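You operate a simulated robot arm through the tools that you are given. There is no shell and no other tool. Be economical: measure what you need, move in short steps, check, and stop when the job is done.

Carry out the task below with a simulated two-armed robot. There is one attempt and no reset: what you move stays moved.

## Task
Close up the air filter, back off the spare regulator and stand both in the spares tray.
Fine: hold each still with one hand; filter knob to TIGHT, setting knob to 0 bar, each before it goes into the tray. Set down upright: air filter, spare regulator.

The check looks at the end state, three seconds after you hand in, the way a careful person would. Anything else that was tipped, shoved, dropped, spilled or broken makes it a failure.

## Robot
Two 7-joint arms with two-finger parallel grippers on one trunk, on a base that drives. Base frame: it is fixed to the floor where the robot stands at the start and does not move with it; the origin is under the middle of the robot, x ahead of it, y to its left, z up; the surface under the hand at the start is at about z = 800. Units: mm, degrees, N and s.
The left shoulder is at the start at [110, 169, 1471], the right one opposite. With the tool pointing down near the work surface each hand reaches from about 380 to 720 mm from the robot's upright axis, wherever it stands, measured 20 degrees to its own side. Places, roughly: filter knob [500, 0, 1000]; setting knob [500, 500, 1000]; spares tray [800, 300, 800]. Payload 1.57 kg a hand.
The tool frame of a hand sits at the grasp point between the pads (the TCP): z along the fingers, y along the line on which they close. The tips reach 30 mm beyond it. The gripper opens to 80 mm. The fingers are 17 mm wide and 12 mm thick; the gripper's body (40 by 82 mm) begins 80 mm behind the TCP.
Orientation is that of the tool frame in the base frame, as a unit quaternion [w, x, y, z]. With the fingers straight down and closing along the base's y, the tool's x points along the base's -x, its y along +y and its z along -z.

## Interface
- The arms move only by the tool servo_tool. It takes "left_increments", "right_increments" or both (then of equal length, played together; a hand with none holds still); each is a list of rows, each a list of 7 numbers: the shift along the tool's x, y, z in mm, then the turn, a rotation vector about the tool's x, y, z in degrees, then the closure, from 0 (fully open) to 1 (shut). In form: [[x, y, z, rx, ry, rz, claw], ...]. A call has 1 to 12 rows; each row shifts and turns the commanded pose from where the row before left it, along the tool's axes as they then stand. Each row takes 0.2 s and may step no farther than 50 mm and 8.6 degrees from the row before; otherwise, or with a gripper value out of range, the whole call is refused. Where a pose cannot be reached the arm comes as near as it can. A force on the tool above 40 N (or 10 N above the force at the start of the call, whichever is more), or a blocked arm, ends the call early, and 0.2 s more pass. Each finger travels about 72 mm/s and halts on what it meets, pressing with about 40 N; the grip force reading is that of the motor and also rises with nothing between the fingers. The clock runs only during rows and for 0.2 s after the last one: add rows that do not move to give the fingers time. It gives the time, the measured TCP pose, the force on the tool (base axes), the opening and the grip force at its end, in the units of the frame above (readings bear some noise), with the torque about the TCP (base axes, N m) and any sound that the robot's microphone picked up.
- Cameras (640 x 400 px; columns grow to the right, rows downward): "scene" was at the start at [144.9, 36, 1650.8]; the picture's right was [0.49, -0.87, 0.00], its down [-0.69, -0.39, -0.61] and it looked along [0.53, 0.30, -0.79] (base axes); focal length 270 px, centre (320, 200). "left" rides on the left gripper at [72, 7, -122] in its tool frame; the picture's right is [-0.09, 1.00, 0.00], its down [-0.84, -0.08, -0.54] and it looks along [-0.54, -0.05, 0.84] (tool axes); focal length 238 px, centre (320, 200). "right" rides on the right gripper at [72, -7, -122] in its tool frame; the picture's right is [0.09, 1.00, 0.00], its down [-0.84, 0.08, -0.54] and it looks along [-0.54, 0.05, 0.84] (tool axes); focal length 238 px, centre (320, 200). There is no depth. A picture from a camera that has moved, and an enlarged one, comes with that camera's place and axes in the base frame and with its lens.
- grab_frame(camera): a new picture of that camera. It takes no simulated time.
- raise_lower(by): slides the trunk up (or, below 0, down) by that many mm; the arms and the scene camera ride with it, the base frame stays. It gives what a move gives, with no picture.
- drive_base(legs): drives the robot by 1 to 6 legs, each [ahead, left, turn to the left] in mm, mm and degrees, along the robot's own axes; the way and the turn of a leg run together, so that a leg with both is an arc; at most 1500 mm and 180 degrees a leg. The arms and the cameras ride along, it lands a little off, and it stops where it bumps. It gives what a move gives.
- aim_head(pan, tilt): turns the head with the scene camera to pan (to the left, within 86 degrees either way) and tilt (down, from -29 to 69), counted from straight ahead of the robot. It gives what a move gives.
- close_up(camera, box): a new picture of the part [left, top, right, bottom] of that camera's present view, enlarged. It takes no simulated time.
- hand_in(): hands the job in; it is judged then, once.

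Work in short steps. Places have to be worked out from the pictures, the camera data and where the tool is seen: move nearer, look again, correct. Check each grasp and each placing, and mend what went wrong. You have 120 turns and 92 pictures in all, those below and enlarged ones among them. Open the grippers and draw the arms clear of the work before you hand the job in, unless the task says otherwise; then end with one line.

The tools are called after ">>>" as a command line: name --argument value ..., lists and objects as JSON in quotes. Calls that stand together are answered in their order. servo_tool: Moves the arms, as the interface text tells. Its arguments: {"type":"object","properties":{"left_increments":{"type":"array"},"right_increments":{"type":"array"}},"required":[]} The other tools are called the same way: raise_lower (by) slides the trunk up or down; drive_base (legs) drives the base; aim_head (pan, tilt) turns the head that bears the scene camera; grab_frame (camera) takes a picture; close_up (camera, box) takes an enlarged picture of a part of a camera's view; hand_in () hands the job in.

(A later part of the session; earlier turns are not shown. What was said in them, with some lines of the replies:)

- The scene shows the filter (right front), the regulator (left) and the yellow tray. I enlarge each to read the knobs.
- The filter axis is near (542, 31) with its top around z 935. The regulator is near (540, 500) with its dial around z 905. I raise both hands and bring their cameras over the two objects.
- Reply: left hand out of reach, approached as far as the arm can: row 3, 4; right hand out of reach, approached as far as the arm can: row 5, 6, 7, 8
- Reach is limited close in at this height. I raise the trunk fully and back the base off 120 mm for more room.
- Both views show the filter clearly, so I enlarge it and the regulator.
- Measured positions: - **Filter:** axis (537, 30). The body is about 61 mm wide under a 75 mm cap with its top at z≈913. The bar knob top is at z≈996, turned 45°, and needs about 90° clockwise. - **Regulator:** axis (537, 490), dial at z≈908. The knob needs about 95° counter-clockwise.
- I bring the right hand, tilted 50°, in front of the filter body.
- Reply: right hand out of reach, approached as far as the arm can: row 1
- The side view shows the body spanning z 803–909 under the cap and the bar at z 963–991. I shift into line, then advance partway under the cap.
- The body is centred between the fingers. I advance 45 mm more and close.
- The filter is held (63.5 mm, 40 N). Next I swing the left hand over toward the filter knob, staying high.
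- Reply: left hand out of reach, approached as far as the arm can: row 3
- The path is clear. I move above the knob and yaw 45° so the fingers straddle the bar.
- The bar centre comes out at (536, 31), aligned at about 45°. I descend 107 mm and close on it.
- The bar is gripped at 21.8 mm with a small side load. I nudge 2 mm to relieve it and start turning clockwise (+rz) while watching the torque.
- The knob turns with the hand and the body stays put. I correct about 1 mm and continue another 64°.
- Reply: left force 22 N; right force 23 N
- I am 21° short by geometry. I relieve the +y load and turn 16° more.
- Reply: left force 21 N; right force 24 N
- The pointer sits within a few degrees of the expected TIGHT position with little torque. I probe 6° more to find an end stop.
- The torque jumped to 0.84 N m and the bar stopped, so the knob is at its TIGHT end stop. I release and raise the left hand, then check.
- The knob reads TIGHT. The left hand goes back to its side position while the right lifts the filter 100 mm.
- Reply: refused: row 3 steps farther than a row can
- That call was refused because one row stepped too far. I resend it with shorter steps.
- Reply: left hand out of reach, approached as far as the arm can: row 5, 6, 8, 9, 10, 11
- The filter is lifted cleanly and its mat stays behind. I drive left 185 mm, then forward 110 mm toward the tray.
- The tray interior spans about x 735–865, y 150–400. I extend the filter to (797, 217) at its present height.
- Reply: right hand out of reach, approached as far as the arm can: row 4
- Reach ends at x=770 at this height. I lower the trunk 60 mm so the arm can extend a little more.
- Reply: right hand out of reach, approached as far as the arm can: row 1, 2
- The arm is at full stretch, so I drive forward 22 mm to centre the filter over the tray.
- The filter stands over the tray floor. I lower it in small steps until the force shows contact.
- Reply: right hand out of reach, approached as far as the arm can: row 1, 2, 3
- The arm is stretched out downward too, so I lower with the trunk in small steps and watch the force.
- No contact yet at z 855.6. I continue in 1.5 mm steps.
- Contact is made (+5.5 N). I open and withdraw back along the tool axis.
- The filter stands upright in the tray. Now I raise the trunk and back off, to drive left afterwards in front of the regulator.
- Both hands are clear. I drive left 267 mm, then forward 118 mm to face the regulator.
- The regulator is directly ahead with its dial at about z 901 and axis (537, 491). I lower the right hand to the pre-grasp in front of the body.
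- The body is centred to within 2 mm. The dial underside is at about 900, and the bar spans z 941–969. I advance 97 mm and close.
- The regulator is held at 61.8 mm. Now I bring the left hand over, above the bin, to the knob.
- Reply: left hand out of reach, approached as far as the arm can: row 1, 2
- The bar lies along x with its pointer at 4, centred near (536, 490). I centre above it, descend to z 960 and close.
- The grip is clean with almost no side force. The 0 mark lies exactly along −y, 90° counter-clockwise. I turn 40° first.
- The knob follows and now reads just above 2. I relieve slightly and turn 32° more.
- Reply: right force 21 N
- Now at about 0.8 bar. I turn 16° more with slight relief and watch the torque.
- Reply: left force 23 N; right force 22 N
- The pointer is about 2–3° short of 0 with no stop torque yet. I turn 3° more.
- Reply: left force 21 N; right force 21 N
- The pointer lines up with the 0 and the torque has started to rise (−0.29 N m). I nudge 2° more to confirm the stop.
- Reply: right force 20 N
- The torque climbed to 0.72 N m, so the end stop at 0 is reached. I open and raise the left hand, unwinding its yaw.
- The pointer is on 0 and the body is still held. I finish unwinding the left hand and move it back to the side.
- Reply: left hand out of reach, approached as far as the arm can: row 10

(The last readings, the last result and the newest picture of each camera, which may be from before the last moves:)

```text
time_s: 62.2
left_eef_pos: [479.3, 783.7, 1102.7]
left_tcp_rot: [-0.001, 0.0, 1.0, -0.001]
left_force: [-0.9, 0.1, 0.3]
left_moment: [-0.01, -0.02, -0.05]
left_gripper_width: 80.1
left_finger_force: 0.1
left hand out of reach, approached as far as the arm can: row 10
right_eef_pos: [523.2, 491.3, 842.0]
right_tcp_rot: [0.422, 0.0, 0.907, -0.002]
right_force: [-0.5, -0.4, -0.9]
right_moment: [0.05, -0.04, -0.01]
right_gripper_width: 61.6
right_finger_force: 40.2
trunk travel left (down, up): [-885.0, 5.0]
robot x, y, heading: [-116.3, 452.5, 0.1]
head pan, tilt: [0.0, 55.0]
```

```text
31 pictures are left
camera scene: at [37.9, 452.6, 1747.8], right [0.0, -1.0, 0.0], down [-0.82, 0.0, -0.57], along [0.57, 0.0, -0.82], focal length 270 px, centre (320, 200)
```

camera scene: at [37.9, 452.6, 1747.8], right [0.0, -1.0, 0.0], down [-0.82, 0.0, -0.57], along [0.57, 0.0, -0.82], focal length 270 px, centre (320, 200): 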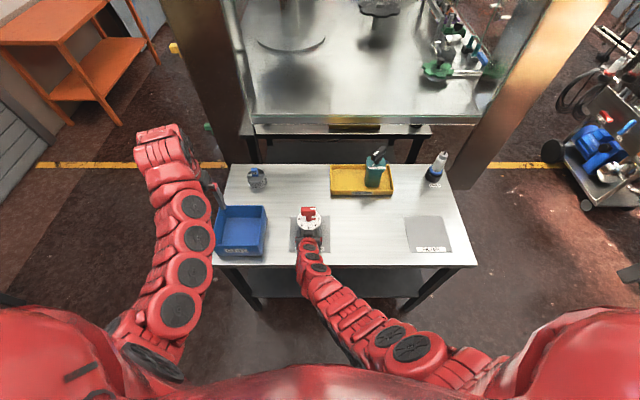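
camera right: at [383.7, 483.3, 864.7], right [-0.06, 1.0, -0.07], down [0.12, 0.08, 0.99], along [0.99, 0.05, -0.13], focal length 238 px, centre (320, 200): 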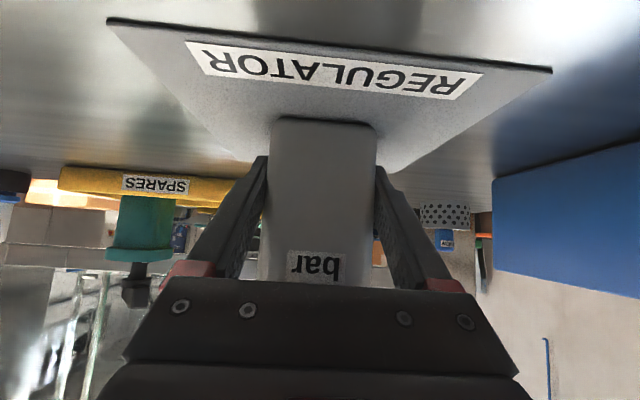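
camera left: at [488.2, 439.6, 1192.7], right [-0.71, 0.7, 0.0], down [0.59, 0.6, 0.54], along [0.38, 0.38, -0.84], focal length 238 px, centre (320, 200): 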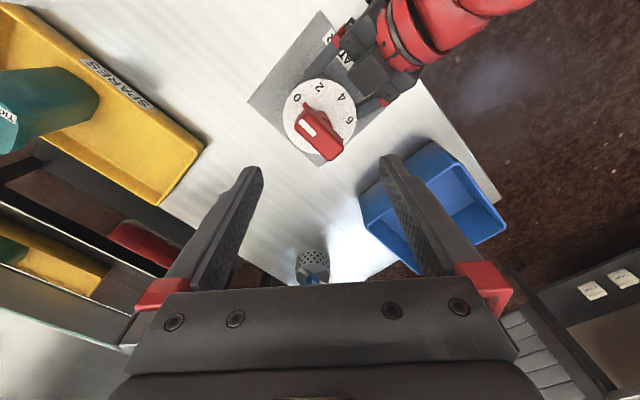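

The left hand is clear. I lift the regulator 100 mm, then drive right and forward to the tray.

>>> servo_tool --right_increments '[[-15.3, 0, -12.9, 0, 0, 0, 1], [-15.3, 0, -12.9, 0, 0, 0, 1], [-15.3, 0, -12.9, 0, 0, 0, 1], [-15.3, 0, -12.9, 0, 0, 0, 1], [-15.3, 0, -12.9, 0, 0, 0, 1], [0, 0, 0, 0, 0, 0, 1]]'

>>> drive_base --legs '[[0, -152, 0], [110, 0, 0]]'

>>> grab_frame --camera "scene"

>>> grab_frame --camera "right"

```text
time_s: 63.6
left_eef_pos: [479.8, 782.0, 1102.7]
left_tcp_rot: [-0.001, 0.0, 1.0, 0.0]
left_force: [0.2, 0.2, -0.7]
left_moment: [0.01, 0.0, -0.03]
left_gripper_width: 79.8
left_finger_force: 0.1
right_eef_pos: [524.7, 490.7, 939.3]
right_tcp_rot: [0.422, 0.0, 0.907, -0.001]
right_force: [0.6, -0.7, -6.4]
right_moment: [0.0, 0.14, -0.01]
right_gripper_width: 61.9
right_finger_force: 40.0
trunk travel left (down, up): [-885.0, 5.0]
robot x, y, heading: [-115.1, 452.0, -0.0]
head pan, tilt: [0.0, 55.0]
```

```text
time_s: 65.8
left_eef_pos: [588.9, 629.7, 1104.3]
left_tcp_rot: [0.0, -0.001, 1.0, 0.0]
left_force: [0.3, -0.1, 0.4]
left_moment: [0.01, -0.03, 0.01]
left_gripper_width: 80.3
left_finger_force: 0.1
right_eef_pos: [633.0, 336.9, 940.6]
right_tcp_rot: [0.422, -0.001, 0.907, 0.001]
right_force: [0.7, 0.4, -6.0]
right_moment: [0.02, 0.09, 0.0]
right_gripper_width: 61.7
right_finger_force: 40.0
trunk travel left (down, up): [-885.0, 5.0]
robot x, y, heading: [-6.4, 300.3, -0.0]
head pan, tilt: [0.0, 55.0]
```

```text
30 pictures are left
camera scene: at [146.6, 297.0, 1747.9], right [0.0, -1.0, 0.0], down [-0.82, 0.0, -0.57], along [0.57, 0.0, -0.82], focal length 270 px, centre (320, 200)
```

scene: 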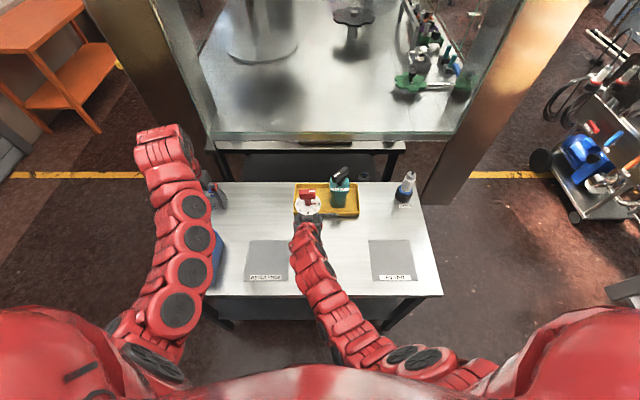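

```text
29 pictures are left
camera right: at [493.0, 329.3, 963.2], right [-0.06, 1.0, -0.07], down [0.12, 0.08, 0.99], along [0.99, 0.05, -0.13], focal length 238 px, centre (320, 200)
```

right: 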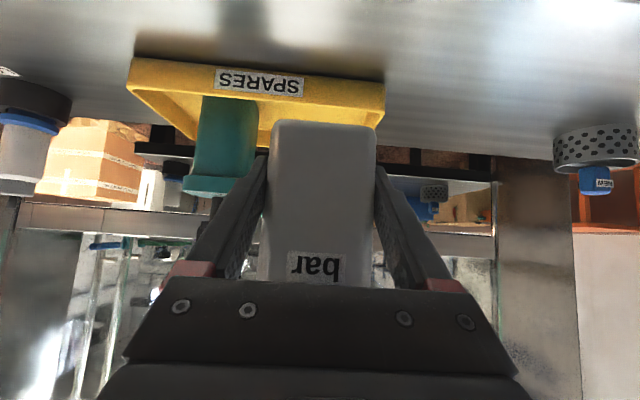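

The regulator is in line beside the filter. I drive 20 mm forward, then extend 120 mm over the tray.

>>> drive_base --legs '[[20, 0, 0]]'

>>> servo_tool --right_increments '[[-19.3, 0, 23, 0, 0, 0, 1], [-19.3, 0, 23, 0, 0, 0, 1], [-19.3, 0, 23, 0, 0, 0, 1], [-19.3, 0, 23, 0, 0, 0, 1], [0, 0, 0, 0, 0, 0, 1]]'

>>> grab_frame --camera "right"

>>> close_up --camera "scene" --box '[240, 140, 400, 240]'

```text
time_s: 66.6
left_eef_pos: [605.8, 628.9, 1104.7]
left_tcp_rot: [0.001, -0.002, 1.0, 0.0]
left_force: [-0.9, -0.1, 0.5]
left_moment: [0.0, -0.03, 0.01]
left_gripper_width: 79.8
left_finger_force: 0.1
right_eef_pos: [650.3, 337.6, 941.8]
right_tcp_rot: [0.422, -0.001, 0.907, 0.0]
right_force: [0.1, 0.6, -6.2]
right_moment: [0.03, 0.08, 0.02]
right_gripper_width: 62.0
right_finger_force: 40.2
trunk travel left (down, up): [-885.0, 5.0]
robot x, y, heading: [13.9, 299.7, -0.2]
head pan, tilt: [0.0, 55.0]
```

```text
time_s: 67.8
left_eef_pos: [608.8, 629.7, 1101.7]
left_tcp_rot: [0.0, -0.002, 1.0, -0.001]
left_force: [-0.1, 0.5, -0.2]
left_moment: [-0.02, -0.01, 0.01]
left_gripper_width: 80.3
left_finger_force: 0.1
right_eef_pos: [772.4, 336.4, 940.2]
right_tcp_rot: [0.422, 0.001, 0.906, -0.001]
right_force: [-0.3, -0.3, -5.9]
right_moment: [0.03, 0.11, -0.02]
right_gripper_width: 61.7
right_finger_force: 40.1
trunk travel left (down, up): [-885.0, 5.0]
robot x, y, heading: [12.1, 299.6, -0.1]
head pan, tilt: [0.0, 55.0]
```

```text
28 pictures are left
camera right: at [632.7, 328.1, 962.6], right [-0.06, 1.0, -0.07], down [0.13, 0.08, 0.99], along [0.99, 0.05, -0.13], focal length 238 px, centre (320, 200)
```

right: 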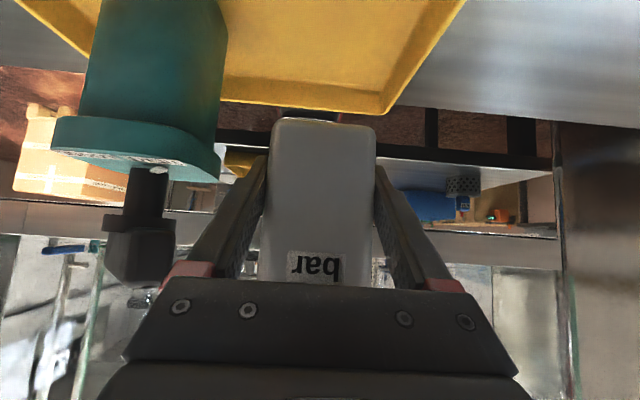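

```text
4.00 times, centred on (320, 190) of scene
camera zoom: at [166.5, 297.9, 1747.8], right [0.0, -1.0, 0.0], down [-0.82, 0.0, -0.57], along [0.57, 0.0, -0.82], focal length 1081 px, centre (320, 240)
```

zoom: 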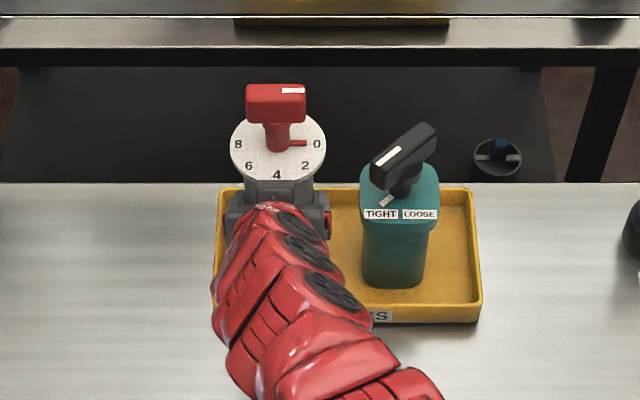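

The dial reads 0 and there is a safe gap to the filter. I lower with the trunk toward the expected contact at z≈845.

>>> raise_lower --by -60

>>> raise_lower --by -30

>>> raise_lower --by -2

>>> grab_frame --camera "right"

```text
time_s: 68.8
left_eef_pos: [609.3, 629.0, 1042.2]
left_tcp_rot: [-0.001, -0.002, 1.0, -0.001]
left_force: [0.2, -0.7, 0.8]
left_moment: [0.0, -0.01, 0.0]
left_gripper_width: 80.0
left_finger_force: 0.1
right_eef_pos: [773.1, 335.0, 877.9]
right_tcp_rot: [0.422, -0.001, 0.907, 0.0]
right_force: [0.0, 0.1, -6.6]
right_moment: [0.0, 0.14, 0.01]
right_gripper_width: 62.1
right_finger_force: 39.6
trunk travel left (down, up): [-825.0, 65.0]
robot x, y, heading: [16.8, 300.0, -0.1]
head pan, tilt: [0.0, 55.0]
```

```text
time_s: 69.5
left_eef_pos: [609.2, 629.6, 1013.8]
left_tcp_rot: [0.0, -0.003, 1.0, 0.0]
left_force: [-0.1, -1.3, 0.3]
left_moment: [0.0, -0.02, 0.04]
left_gripper_width: 80.2
left_finger_force: 0.1
right_eef_pos: [773.3, 335.4, 849.1]
right_tcp_rot: [0.422, -0.001, 0.907, 0.001]
right_force: [-0.4, 0.3, -7.0]
right_moment: [-0.02, 0.13, -0.01]
right_gripper_width: 61.8
right_finger_force: 39.8
trunk travel left (down, up): [-795.0, 95.0]
robot x, y, heading: [14.8, 294.4, 0.2]
head pan, tilt: [0.0, 55.0]
```

```text
time_s: 70.0
left_eef_pos: [608.9, 628.7, 1010.9]
left_tcp_rot: [-0.001, -0.001, 1.0, 0.001]
left_force: [0.8, -0.5, -0.6]
left_moment: [-0.02, 0.01, -0.01]
left_gripper_width: 79.9
left_finger_force: 0.1
right_eef_pos: [773.4, 334.6, 847.3]
right_tcp_rot: [0.421, -0.001, 0.907, 0.0]
right_force: [-0.7, 1.0, -6.6]
right_moment: [0.0, 0.12, 0.01]
right_gripper_width: 61.5
right_finger_force: 40.3
trunk travel left (down, up): [-793.0, 97.0]
robot x, y, heading: [13.7, 300.1, 0.2]
head pan, tilt: [0.0, 55.0]
```

```text
26 pictures are left
camera right: at [633.0, 328.2, 870.0], right [-0.06, 1.0, -0.07], down [0.13, 0.08, 0.99], along [0.99, 0.05, -0.13], focal length 238 px, centre (320, 200)
```

right: 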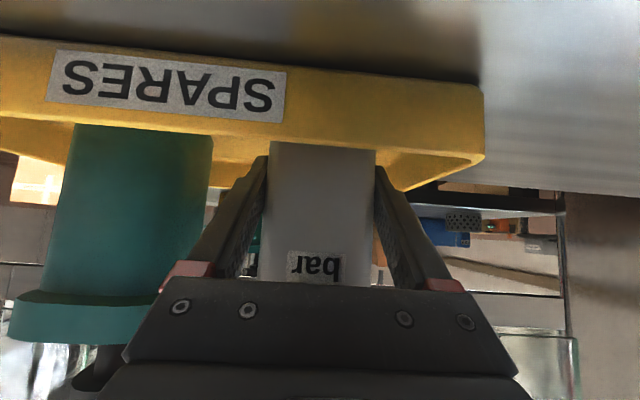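

No contact yet at z 847. I continue in 1.5 mm steps.

>>> raise_lower --by -1.5

>>> raise_lower --by -1.5

```text
time_s: 70.5
left_eef_pos: [609.7, 629.4, 1010.2]
left_tcp_rot: [-0.001, -0.002, 1.0, 0.0]
left_force: [0.4, 0.8, 1.1]
left_moment: [-0.03, 0.02, -0.01]
left_gripper_width: 79.8
left_finger_force: 0.1
right_eef_pos: [772.9, 336.0, 846.6]
right_tcp_rot: [0.421, 0.0, 0.907, 0.0]
right_force: [0.5, 0.7, -7.1]
right_moment: [0.01, 0.14, -0.01]
right_gripper_width: 62.0
right_finger_force: 40.2
trunk travel left (down, up): [-792.0, 98.0]
robot x, y, heading: [17.1, 297.3, -0.0]
head pan, tilt: [0.0, 55.0]
```

```text
time_s: 71.1
left_eef_pos: [606.9, 628.4, 1007.3]
left_tcp_rot: [-0.001, -0.002, 1.0, 0.0]
left_force: [0.6, 0.1, -0.1]
left_moment: [0.02, -0.02, 0.02]
left_gripper_width: 80.1
left_finger_force: 0.1
right_eef_pos: [772.6, 336.0, 844.4]
right_tcp_rot: [0.421, -0.002, 0.907, 0.001]
right_force: [0.7, 0.7, -4.3]
right_moment: [0.1, 0.13, 0.0]
right_gripper_width: 61.9
right_finger_force: 40.1
trunk travel left (down, up): [-790.0, 100.0]
robot x, y, heading: [17.1, 297.2, -0.0]
head pan, tilt: [0.0, 55.0]
```

Contact is beginning (−6.6 to −4.3 N). One more small step.

>>> raise_lower --by -1

```text
time_s: 71.6
left_eef_pos: [608.6, 629.5, 1008.0]
left_tcp_rot: [0.0, -0.002, 1.0, 0.0]
left_force: [-0.4, -1.0, -0.9]
left_moment: [0.02, -0.02, -0.02]
left_gripper_width: 80.3
left_finger_force: 0.1
right_eef_pos: [772.6, 336.9, 846.0]
right_tcp_rot: [0.422, 0.0, 0.907, 0.0]
right_force: [1.5, -0.2, 2.7]
right_moment: [0.26, 0.15, -0.03]
right_gripper_width: 61.8
right_finger_force: 39.8
trunk travel left (down, up): [-789.0, 101.0]
robot x, y, heading: [12.3, 298.4, 0.3]
head pan, tilt: [0.0, 55.0]
```

The regulator is seated. I open and withdraw along the tool axis, then look.

>>> servo_tool --right_increments '[[0, 0, 0, 0, 0, 0, 0.3], [0, 0, 0, 0, 0, 0, 0.05], [0, 0, 0, 0, 0, 0, 0.05], [0, 0, -20, 0, 0, 0, 0.05], [0, 0, -30, 0, 0, 0, 0.05], [0, 0, -40, 0, 0, 0, 0.05], [0, 0, -40, 0, 0, 0, 0], [0, 0, 0, 0, 0, 0, 0]]'

>>> grab_frame --camera "right"

>>> grab_frame --camera "scene"

```text
time_s: 73.4
left_eef_pos: [608.4, 629.4, 1006.5]
left_tcp_rot: [0.0, -0.002, 1.0, 0.0]
left_force: [-0.3, -0.4, 0.5]
left_moment: [-0.02, 0.02, 0.02]
left_gripper_width: 80.2
left_finger_force: 0.0
right_eef_pos: [672.3, 335.1, 925.9]
right_tcp_rot: [0.421, 0.0, 0.907, 0.0]
right_force: [-1.3, 0.0, -0.1]
right_moment: [0.0, -0.01, 0.01]
right_gripper_width: 80.0
right_finger_force: 0.0
trunk travel left (down, up): [-789.0, 101.0]
robot x, y, heading: [15.7, 294.4, 0.1]
head pan, tilt: [0.0, 55.0]
```

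```text
25 pictures are left
camera right: at [532.7, 327.6, 950.0], right [-0.06, 1.0, -0.07], down [0.13, 0.08, 0.99], along [0.99, 0.05, -0.13], focal length 238 px, centre (320, 200)
```

right: 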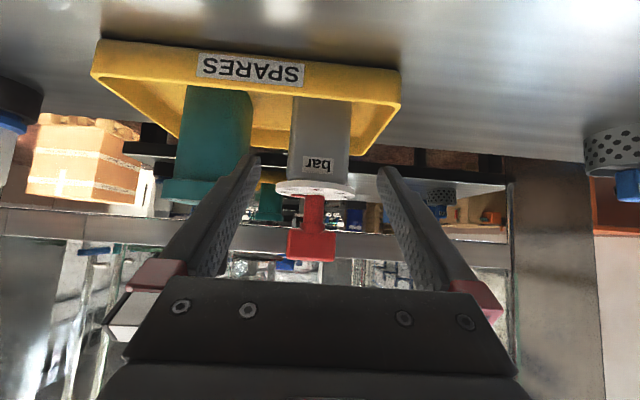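

```text
24 pictures are left
camera scene: at [167.5, 298.2, 1651.7], right [0.0, -1.0, 0.0], down [-0.82, 0.0, -0.57], along [0.57, 0.0, -0.82], focal length 270 px, centre (320, 200)
```

scene: 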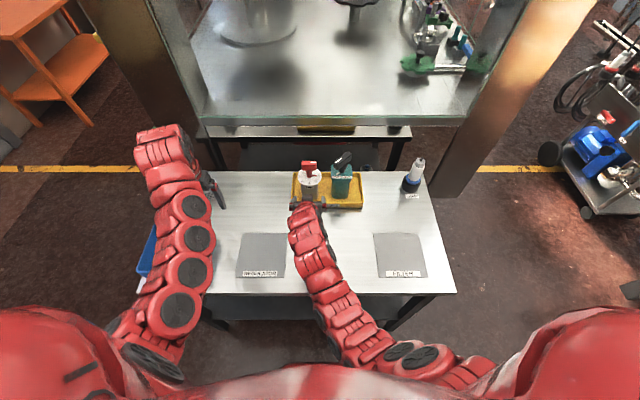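

Both stand upright in the tray. I raise the trunk and back the robot away, then inspect both knobs once more.

>>> raise_lower --by 90

>>> drive_base --legs '[[-200, 0, 0]]'

>>> close_up --camera "scene" --box '[240, 130, 400, 230]'

>>> grab_frame --camera "scene"

```text
time_s: 74.6
left_eef_pos: [608.1, 628.9, 1097.7]
left_tcp_rot: [0.0, -0.002, 1.0, 0.0]
left_force: [-0.1, 1.3, 0.2]
left_moment: [0.02, -0.01, -0.01]
left_gripper_width: 80.0
left_finger_force: 0.1
right_eef_pos: [671.8, 335.7, 1017.5]
right_tcp_rot: [0.422, 0.0, 0.907, -0.001]
right_force: [0.1, 0.1, -0.4]
right_moment: [0.02, 0.0, 0.01]
right_gripper_width: 80.1
right_finger_force: 0.1
trunk travel left (down, up): [-879.0, 11.0]
robot x, y, heading: [17.8, 301.0, 0.2]
head pan, tilt: [0.0, 55.0]
```

```text
time_s: 76.2
left_eef_pos: [413.5, 627.3, 1096.7]
left_tcp_rot: [0.0, 0.0, 1.0, 0.0]
left_force: [-0.8, -0.6, -0.4]
left_moment: [0.04, 0.01, 0.03]
left_gripper_width: 80.0
left_finger_force: 0.0
right_eef_pos: [475.1, 334.0, 1016.3]
right_tcp_rot: [0.421, 0.0, 0.907, -0.001]
right_force: [0.4, 0.5, 0.0]
right_moment: [-0.02, 0.0, 0.04]
right_gripper_width: 80.1
right_finger_force: 0.0
trunk travel left (down, up): [-879.0, 11.0]
robot x, y, heading: [-184.3, 301.2, -0.1]
head pan, tilt: [0.0, 55.0]
```

```text
4.00 times, centred on (320, 180) of scene
camera zoom: at [-29.9, 298.1, 1741.6], right [0.0, -1.0, 0.0], down [-0.82, 0.0, -0.57], along [0.57, 0.0, -0.82], focal length 1081 px, centre (320, 280)
```

zoom: 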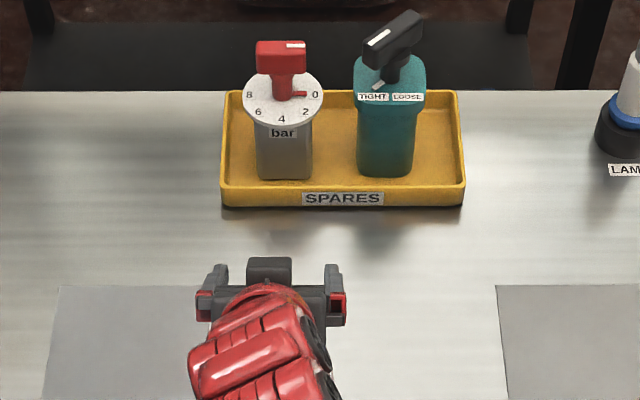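

```text
22 pictures are left
camera scene: at [-29.9, 298.1, 1741.6], right [0.0, -1.0, 0.0], down [-0.82, 0.0, -0.57], along [0.57, 0.0, -0.82], focal length 270 px, centre (320, 200)
```

scene: 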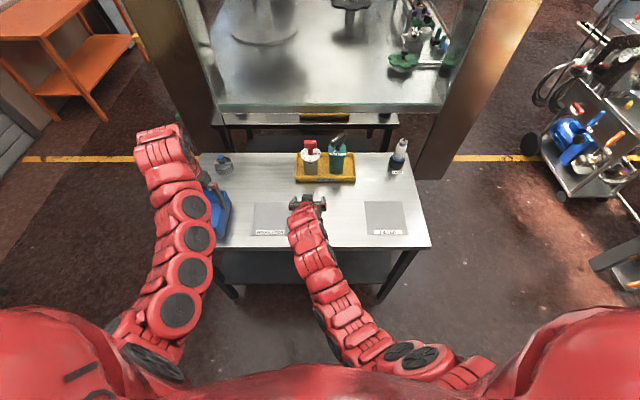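

Both parts stand upright in the tray, the knobs read TIGHT and 0 bar, and the arms are clear with grippers open. I hand in.

>>> hand_in

```text
The job is handed in.
```

I turned the air filter to TIGHT and the spare regulator to 0 bar, each to its end stop, and stood both upright in the spares tray with nothing else visibly disturbed.
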